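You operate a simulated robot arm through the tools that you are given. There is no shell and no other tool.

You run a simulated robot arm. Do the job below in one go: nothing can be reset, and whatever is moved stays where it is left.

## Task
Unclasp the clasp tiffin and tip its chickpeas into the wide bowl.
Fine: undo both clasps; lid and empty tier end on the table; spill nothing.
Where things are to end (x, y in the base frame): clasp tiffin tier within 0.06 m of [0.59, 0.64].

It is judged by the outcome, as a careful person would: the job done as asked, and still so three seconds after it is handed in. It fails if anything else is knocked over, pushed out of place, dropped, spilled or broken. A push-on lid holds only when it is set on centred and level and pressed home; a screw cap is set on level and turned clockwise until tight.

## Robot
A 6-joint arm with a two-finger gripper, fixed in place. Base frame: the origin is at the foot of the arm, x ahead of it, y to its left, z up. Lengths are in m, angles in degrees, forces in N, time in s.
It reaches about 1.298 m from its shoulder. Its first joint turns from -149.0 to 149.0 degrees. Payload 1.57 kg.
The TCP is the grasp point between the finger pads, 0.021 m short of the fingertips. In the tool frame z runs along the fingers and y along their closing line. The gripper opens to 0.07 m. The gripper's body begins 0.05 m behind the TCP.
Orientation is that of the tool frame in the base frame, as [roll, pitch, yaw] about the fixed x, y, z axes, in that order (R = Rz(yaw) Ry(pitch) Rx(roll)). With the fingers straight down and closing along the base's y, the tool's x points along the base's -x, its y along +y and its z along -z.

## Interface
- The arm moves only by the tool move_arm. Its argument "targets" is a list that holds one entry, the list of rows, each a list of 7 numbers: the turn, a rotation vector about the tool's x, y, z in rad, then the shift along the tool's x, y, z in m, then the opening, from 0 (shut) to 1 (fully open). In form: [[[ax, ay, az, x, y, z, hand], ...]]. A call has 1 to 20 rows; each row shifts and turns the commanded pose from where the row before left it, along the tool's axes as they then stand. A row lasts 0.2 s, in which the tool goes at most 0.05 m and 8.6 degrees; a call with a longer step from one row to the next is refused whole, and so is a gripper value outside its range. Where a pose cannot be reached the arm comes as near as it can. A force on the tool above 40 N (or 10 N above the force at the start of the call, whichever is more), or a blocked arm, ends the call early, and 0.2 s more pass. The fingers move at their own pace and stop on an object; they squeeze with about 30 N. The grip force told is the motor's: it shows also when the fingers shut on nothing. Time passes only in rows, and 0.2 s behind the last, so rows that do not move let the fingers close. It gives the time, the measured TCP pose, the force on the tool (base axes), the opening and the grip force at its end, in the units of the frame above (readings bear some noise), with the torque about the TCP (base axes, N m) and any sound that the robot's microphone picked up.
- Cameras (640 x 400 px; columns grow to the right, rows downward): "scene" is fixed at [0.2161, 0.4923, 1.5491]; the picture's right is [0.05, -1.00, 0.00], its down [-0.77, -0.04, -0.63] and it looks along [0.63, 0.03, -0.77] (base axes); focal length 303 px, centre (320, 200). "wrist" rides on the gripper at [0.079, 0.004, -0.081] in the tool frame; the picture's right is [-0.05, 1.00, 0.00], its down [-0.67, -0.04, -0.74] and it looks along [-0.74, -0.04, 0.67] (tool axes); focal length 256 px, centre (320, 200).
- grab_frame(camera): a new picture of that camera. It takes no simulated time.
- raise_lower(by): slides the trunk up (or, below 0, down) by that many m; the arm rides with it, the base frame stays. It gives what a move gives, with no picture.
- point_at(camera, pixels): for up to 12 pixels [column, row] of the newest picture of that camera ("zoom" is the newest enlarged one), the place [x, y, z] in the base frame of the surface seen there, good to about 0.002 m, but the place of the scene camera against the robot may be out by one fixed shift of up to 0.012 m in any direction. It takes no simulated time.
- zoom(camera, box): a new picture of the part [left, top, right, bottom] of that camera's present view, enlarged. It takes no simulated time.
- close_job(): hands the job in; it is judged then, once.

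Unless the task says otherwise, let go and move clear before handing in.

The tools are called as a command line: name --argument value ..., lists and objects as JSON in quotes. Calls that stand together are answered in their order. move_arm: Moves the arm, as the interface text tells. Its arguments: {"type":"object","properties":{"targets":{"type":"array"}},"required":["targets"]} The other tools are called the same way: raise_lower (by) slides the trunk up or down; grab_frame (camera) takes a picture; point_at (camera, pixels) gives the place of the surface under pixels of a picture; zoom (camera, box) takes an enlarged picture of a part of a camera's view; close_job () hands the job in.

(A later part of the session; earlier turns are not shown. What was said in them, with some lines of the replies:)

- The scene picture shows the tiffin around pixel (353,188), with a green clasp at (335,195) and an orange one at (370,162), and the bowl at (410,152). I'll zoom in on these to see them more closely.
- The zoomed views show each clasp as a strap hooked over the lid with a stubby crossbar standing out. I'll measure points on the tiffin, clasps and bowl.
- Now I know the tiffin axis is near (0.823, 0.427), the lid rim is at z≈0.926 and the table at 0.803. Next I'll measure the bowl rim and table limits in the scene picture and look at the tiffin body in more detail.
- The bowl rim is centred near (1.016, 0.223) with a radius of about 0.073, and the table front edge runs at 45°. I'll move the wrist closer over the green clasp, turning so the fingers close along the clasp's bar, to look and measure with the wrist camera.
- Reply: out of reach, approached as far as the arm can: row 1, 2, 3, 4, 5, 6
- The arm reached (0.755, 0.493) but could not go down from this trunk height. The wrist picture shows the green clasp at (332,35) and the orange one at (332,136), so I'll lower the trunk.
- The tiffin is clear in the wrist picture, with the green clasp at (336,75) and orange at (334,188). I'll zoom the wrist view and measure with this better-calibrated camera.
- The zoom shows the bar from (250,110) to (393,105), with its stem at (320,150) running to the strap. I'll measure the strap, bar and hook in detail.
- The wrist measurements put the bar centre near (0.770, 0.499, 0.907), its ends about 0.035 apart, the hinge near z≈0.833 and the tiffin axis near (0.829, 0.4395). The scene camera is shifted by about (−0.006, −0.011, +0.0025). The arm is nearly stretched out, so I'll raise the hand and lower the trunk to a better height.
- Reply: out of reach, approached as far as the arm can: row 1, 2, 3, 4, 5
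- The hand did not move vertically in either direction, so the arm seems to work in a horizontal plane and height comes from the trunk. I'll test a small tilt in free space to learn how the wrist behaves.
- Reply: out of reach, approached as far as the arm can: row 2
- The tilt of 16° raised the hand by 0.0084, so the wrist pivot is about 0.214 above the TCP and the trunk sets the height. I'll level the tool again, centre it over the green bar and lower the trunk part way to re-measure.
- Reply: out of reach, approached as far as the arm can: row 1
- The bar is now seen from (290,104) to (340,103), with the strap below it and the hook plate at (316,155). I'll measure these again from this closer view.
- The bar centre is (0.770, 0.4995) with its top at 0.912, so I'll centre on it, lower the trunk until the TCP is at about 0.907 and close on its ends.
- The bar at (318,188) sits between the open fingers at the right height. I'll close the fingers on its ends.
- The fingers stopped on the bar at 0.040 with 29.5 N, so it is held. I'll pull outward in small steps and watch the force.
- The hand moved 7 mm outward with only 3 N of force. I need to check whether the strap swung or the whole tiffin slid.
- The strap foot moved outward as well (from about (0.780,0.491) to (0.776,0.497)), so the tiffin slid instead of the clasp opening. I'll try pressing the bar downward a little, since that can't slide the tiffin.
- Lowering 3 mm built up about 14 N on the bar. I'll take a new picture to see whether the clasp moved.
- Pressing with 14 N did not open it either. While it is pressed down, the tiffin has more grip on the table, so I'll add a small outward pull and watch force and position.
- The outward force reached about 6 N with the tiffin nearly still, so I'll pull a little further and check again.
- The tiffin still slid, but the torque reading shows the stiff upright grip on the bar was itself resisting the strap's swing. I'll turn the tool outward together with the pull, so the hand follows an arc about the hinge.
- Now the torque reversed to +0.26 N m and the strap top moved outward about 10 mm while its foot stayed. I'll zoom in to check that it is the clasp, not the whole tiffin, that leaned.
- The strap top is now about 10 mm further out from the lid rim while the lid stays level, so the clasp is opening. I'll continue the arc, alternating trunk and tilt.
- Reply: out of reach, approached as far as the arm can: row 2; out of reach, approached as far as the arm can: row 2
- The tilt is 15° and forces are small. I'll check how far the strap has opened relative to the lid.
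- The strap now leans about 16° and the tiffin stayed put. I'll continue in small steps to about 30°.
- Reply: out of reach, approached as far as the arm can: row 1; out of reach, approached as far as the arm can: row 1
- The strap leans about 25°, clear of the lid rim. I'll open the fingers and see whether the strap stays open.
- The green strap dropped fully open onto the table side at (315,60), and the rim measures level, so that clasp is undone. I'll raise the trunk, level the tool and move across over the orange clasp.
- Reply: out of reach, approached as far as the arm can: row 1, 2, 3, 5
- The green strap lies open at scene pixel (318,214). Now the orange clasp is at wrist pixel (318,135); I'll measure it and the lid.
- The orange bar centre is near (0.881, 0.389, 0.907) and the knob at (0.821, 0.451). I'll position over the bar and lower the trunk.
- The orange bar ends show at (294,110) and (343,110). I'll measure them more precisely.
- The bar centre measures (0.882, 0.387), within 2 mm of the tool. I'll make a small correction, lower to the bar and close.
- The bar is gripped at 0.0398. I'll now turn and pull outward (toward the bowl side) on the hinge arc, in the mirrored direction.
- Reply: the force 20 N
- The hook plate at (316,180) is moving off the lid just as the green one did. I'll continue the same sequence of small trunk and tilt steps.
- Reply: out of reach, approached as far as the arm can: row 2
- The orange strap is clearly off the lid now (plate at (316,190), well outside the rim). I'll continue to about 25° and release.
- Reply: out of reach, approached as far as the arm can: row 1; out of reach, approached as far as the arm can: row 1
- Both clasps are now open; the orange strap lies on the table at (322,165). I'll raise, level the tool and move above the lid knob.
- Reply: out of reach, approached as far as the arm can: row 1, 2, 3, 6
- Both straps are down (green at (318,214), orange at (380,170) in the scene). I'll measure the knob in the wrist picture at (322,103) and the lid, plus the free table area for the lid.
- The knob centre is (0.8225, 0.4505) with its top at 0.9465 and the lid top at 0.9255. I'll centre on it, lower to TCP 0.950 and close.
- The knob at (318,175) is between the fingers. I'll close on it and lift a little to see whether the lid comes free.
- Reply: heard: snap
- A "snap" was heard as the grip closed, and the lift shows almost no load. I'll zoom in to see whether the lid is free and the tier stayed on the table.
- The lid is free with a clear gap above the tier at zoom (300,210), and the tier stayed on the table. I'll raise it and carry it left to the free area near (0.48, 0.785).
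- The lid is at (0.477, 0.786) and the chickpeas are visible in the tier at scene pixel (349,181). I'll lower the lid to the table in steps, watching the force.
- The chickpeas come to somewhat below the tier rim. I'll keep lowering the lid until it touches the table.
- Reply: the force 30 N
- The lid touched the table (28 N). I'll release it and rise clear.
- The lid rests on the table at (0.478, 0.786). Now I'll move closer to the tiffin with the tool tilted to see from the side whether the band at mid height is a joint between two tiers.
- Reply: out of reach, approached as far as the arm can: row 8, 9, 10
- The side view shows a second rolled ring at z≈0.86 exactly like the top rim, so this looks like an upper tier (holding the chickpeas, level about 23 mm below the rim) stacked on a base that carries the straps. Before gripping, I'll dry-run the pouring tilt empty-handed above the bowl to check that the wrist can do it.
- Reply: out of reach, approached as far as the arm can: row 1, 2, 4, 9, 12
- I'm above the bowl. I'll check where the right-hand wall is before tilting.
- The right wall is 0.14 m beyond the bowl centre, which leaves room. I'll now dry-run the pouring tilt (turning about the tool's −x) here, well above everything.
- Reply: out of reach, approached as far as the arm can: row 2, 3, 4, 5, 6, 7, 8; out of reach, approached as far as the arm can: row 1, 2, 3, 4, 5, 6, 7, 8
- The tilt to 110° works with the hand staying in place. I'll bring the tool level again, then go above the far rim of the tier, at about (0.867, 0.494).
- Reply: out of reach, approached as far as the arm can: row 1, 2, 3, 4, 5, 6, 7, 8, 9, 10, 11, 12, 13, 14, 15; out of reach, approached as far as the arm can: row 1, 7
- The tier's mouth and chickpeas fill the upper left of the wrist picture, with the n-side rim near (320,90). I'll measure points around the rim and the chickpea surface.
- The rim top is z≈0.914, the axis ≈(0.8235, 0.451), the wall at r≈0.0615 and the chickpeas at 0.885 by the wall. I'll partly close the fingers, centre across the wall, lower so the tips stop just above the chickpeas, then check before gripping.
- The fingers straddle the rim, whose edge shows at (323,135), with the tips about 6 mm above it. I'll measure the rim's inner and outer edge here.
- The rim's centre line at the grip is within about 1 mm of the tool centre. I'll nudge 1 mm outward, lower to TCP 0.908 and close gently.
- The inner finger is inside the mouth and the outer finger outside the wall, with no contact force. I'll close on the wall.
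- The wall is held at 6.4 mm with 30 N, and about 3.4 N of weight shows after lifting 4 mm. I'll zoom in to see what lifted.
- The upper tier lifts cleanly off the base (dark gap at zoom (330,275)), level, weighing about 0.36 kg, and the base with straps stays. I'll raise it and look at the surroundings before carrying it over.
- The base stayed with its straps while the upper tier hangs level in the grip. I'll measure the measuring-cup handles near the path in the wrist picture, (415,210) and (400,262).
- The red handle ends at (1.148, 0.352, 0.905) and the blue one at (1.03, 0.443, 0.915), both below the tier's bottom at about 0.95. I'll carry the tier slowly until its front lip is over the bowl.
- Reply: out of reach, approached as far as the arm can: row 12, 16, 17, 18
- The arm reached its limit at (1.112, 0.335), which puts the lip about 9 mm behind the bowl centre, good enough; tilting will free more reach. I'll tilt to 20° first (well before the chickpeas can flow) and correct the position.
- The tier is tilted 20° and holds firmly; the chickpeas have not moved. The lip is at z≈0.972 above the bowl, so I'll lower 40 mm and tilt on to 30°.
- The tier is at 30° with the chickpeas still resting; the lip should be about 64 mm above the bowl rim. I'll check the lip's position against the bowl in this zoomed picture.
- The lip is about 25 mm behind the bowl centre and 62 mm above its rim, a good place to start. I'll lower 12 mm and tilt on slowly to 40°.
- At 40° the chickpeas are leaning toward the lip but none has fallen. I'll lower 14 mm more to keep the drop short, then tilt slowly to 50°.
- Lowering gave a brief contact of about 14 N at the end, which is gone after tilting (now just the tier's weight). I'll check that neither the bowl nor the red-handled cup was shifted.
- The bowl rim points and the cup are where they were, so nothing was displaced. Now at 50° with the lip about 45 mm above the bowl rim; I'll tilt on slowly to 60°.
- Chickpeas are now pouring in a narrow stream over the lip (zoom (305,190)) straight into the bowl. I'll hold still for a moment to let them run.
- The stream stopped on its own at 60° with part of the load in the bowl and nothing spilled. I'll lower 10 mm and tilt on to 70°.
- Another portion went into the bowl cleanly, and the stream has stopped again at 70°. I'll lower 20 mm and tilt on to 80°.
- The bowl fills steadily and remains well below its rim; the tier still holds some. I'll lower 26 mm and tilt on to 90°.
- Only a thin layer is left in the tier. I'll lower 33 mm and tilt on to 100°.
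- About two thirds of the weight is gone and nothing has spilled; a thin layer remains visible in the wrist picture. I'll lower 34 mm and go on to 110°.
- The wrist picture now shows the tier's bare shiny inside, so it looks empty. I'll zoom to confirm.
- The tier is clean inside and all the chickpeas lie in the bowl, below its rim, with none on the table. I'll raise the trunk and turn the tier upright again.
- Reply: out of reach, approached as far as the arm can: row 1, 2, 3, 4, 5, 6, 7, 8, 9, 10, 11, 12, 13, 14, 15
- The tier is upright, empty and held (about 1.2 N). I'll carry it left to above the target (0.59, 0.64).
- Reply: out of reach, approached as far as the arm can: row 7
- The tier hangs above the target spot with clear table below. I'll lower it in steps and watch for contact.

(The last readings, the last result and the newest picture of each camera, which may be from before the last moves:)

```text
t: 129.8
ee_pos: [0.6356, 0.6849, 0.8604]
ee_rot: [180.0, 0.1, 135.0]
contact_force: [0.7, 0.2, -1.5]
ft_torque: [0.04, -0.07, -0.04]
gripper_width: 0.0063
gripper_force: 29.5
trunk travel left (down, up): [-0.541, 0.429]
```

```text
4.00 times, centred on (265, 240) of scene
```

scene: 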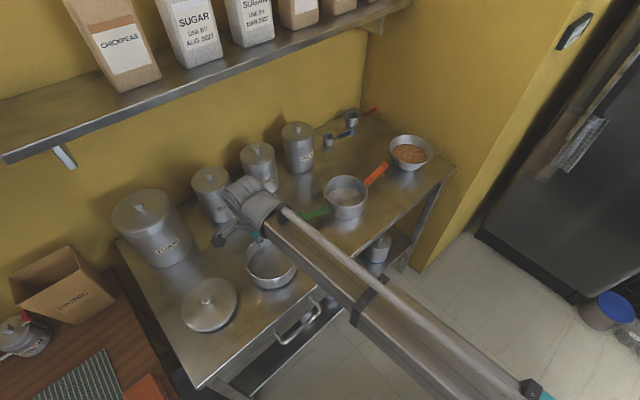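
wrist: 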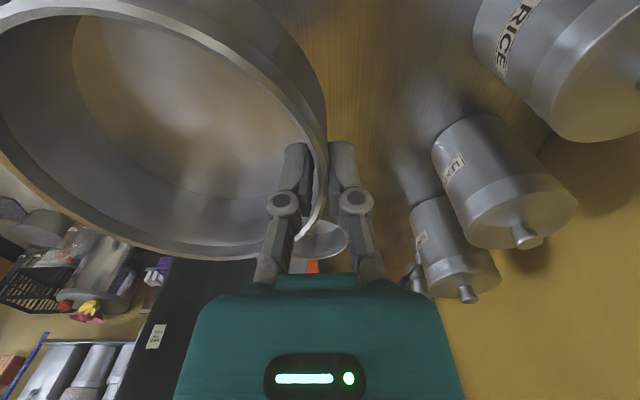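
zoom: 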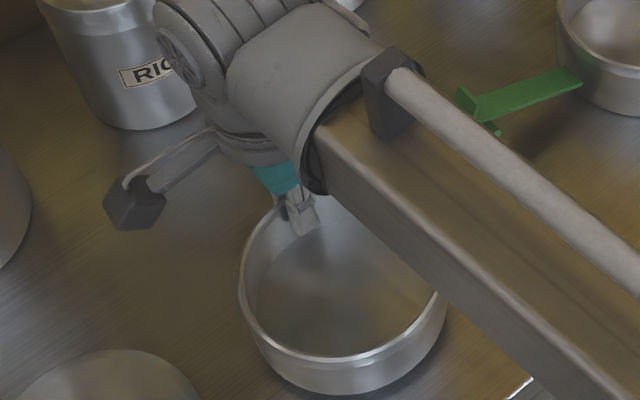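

No contact yet and spacing to the lid is fine. I'll keep lowering in small steps.

raise_lower --by -0.005

raise_lower --by -0.004

```text
t: 130.3
ee_pos: [0.6334, 0.6855, 0.8556]
ee_rot: [-180.0, 0.1, 134.9]
contact_force: [2.3, 3.2, 10.6]
ft_torque: [-0.08, -0.24, 0.07]
gripper_width: 0.0062
gripper_force: 29.6
trunk travel left (down, up): [-0.536, 0.434]
```

```text
t: 130.9
ee_pos: [0.6331, 0.6832, 0.8521]
ee_rot: [-179.9, 0.1, 135.0]
contact_force: [2.1, 3.5, 21.2]
ft_torque: [0.12, 0.0, 0.1]
gripper_width: 0.0063
gripper_force: 30.2
trunk travel left (down, up): [-0.532, 0.438]
```

The tier touched the table (up to 21 N). I'll relieve the pressure slightly, open the fingers a little so neither pushes the wall, and check.

raise_lower --by 0.002

move_arm --targets '[[[0, 0, 0, 0, 0, 0, 0.15], [0, 0, 0, 0, 0, 0, 0.25], [0, 0, 0, 0, 0, 0, 0.35], [0, 0, 0, 0, 0, 0, 0.35]]]'

grab_frame --camera "wrist"

```text
t: 131.4
ee_pos: [0.635, 0.6846, 0.8531]
ee_rot: [-179.9, 0.1, 135.0]
contact_force: [-0.4, -0.5, -0.9]
ft_torque: [0.02, -0.08, -0.01]
gripper_width: 0.006
gripper_force: 29.8
trunk travel left (down, up): [-0.534, 0.436]
```

```text
t: 132.4
ee_pos: [0.635, 0.6855, 0.8522]
ee_rot: [-180.0, 0.1, 135.0]
contact_force: [0.6, 0.1, -0.3]
ft_torque: [-0.01, 0.03, 0.02]
gripper_width: 0.0246
gripper_force: 0.2
trunk travel left (down, up): [-0.534, 0.436]
```

```text
taken
```

wrist: 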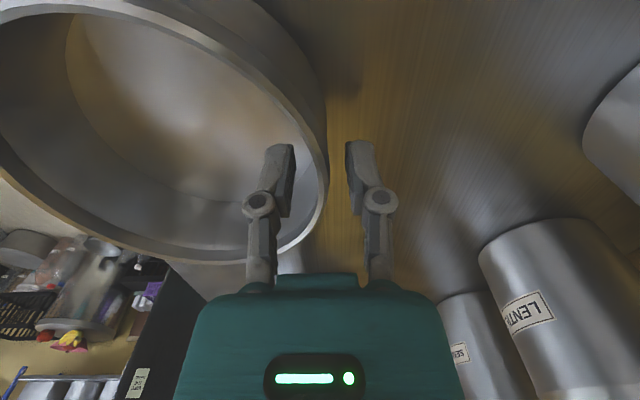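

The fingers are clear of the wall on both sides and the tier stands on the table. I'll rise straight up and look over the whole scene.

raise_lower --by 0.06

raise_lower --by 0.16

move_arm --targets '[[[0, 0, 0, 0, -0.04, 0, 0.35], [0, 0, 0, 0, -0.04, 0, 0.35], [0, 0, 0, 0, -0.04, 0, 0.35], [0, 0, 0, 0, -0.04, 0, 0.35], [0, 0, 0, 0, -0.04, 0, 0.35], [0, 0, 0, 0, 0, 0, 0.35]]]'

grab_frame --camera "scene"

grab_frame --camera "wrist"

```text
t: 133.4
ee_pos: [0.6355, 0.6851, 0.9116]
ee_rot: [-179.8, 0.1, 135.0]
contact_force: [-0.4, -0.2, -0.3]
ft_torque: [0.0, 0.01, -0.01]
gripper_width: 0.0245
gripper_force: 0.1
trunk travel left (down, up): [-0.594, 0.376]
```

```text
t: 135.2
ee_pos: [0.6344, 0.6844, 1.073]
ee_rot: [180.0, 0.1, 135.0]
contact_force: [0.3, 0.2, -0.3]
ft_torque: [0.02, -0.03, -0.03]
gripper_width: 0.0245
gripper_force: 0.1
trunk travel left (down, up): [-0.754, 0.216]
```

```text
t: 136.6
ee_pos: [0.4922, 0.5402, 1.0742]
ee_rot: [-180.0, 0.1, 134.9]
contact_force: [0.1, -0.3, 0.3]
ft_torque: [-0.03, 0.02, -0.02]
gripper_width: 0.0242
gripper_force: 0.0
out of reach, approached as far as the arm can: row 3
trunk travel left (down, up): [-0.754, 0.216]
```

```text
taken
```

scene: 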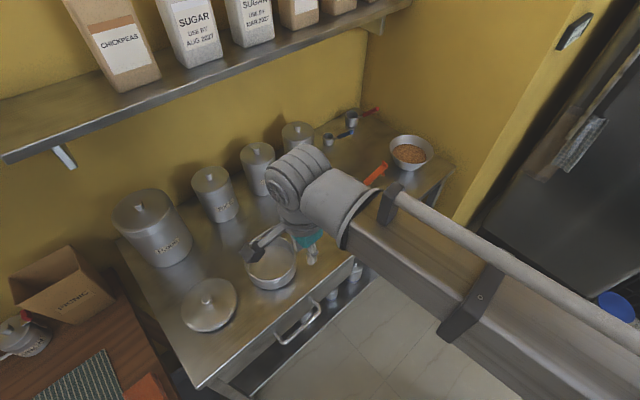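

```text
taken
```

wrist: 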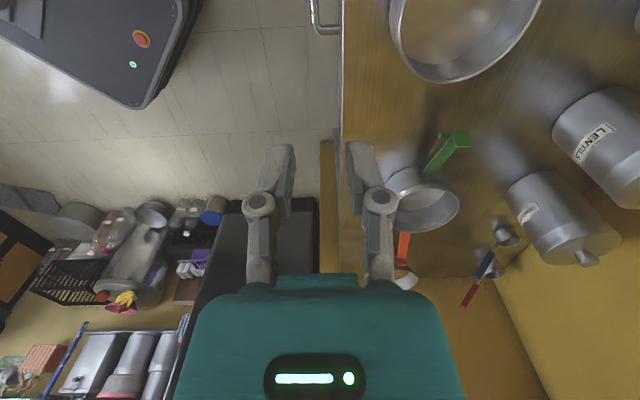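

The arm hides part of the table, so I'll move it further back toward its starting place and then check everything.

move_arm --targets '[[[0, 0, 0, -0.03, -0.016, 0, 0.35], [0, 0, 0, -0.035, -0.016, 0, 0.35], [0, 0, 0, -0.035, -0.016, 0, 0.35], [0, 0, 0, -0.035, -0.016, 0, 0.35], [0, 0, 0, -0.035, -0.016, 0, 0.35], [0, 0, 0, -0.035, -0.016, 0, 0.35], [0, 0, 0, -0.035, -0.016, 0, 0.35], [0, 0, 0, -0.035, -0.016, 0, 0.35], [0, 0, 0, 0, 0, 0, 0.35]]]'

grab_frame --camera "scene"

zoom --camera "scene" --box '[170, 110, 460, 320]'

```text
t: 138.6
ee_pos: [0.5983, 0.2614, 1.0733]
ee_rot: [-180.0, 0.0, 135.1]
contact_force: [-0.3, -0.4, 0.1]
ft_torque: [0.0, 0.01, 0.04]
gripper_width: 0.0244
gripper_force: 0.1
trunk travel left (down, up): [-0.754, 0.216]
```

```text
taken
```

scene: 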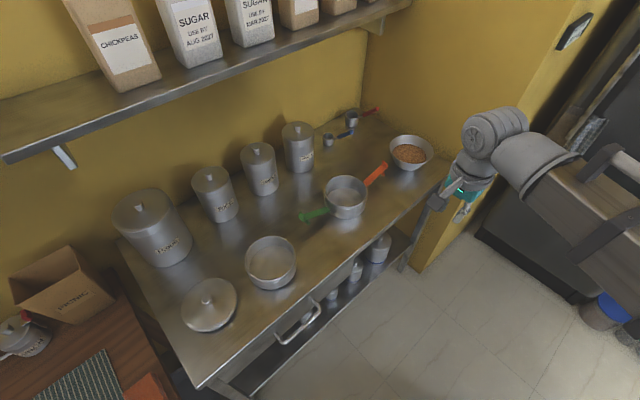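

```text
1.90 times, centred on (315, 215) of scene
```

zoom: 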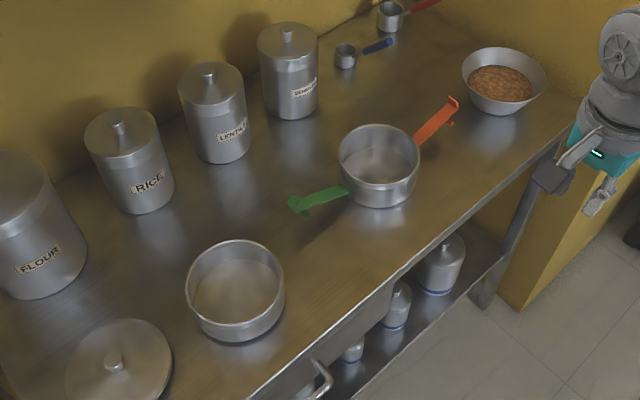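

All the pieces are in place in the zoomed view: empty tier at (235,290), lid at (118,370), base with both straps open, and the chickpeas in the bowl. I'll verify the tier's position and check for any strays near the bowl.

point_at --camera "zoom" --pixels '[[188, 280], [284, 280], [235, 241], [235, 318], [235, 285], [113, 360], [462, 75], [545, 80], [505, 48], [395, 20], [346, 55], [378, 45]]'

zoom --camera "scene" --box '[330, 95, 450, 200]'

```text
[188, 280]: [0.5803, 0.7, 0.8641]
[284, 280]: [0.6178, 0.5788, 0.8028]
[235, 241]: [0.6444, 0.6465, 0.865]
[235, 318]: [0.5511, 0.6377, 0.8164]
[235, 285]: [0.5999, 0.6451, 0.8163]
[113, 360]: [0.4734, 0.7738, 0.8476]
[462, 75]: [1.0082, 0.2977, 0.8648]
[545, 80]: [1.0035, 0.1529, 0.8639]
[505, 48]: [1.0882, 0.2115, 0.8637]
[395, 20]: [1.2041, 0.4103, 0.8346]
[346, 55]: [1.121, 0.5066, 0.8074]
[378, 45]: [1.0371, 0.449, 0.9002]
```

```text
3.81 times, centred on (390, 148) of scene
```

zoom: 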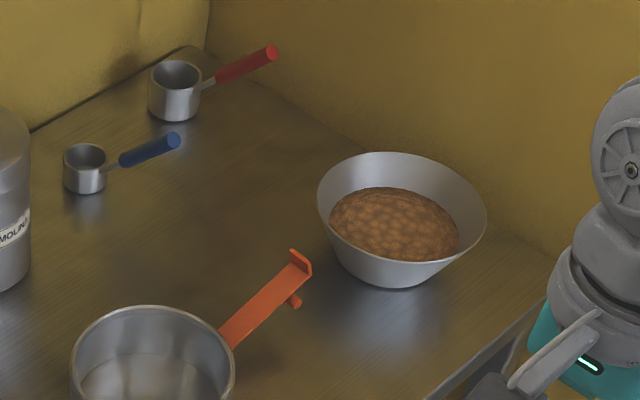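

The tier stands about 0.01–0.02 m from (0.59, 0.64), the bowl and cups are where they were, and there are no stray chickpeas around the bowl. The lid is on the table, both clasps are open and the arm is clear, so I'm handing in.

close_job

```text
The job is handed in.
```

The chickpeas are in the wide bowl and the job is handed in; I saw none on the table or around the bowl.

- **Clasps:** both are undone. They stay attached to the tiffin's lower section, which turned out to be a separate base beneath the tier that held the chickpeas.
- **Tier:** it is empty and stands on the table, about 0.01–0.02 m from (0.59, 0.64) and so inside the 0.06 m limit.
- **Lid:** it lies on the table near (0.48, 0.79).
- **Tiffin base:** it slid about 15–20 mm while I was working out how to open the green clasp. It is still upright.
- **Contact during the pour:** the tier briefly pressed on something, most likely the bowl rim or the red cup's handle, with about 14 N. Both measured where they had been before.
- **Sound:** the microphone picked up a snap as I gripped the lid knob. The lid then lifted off freely, and I saw no damage.
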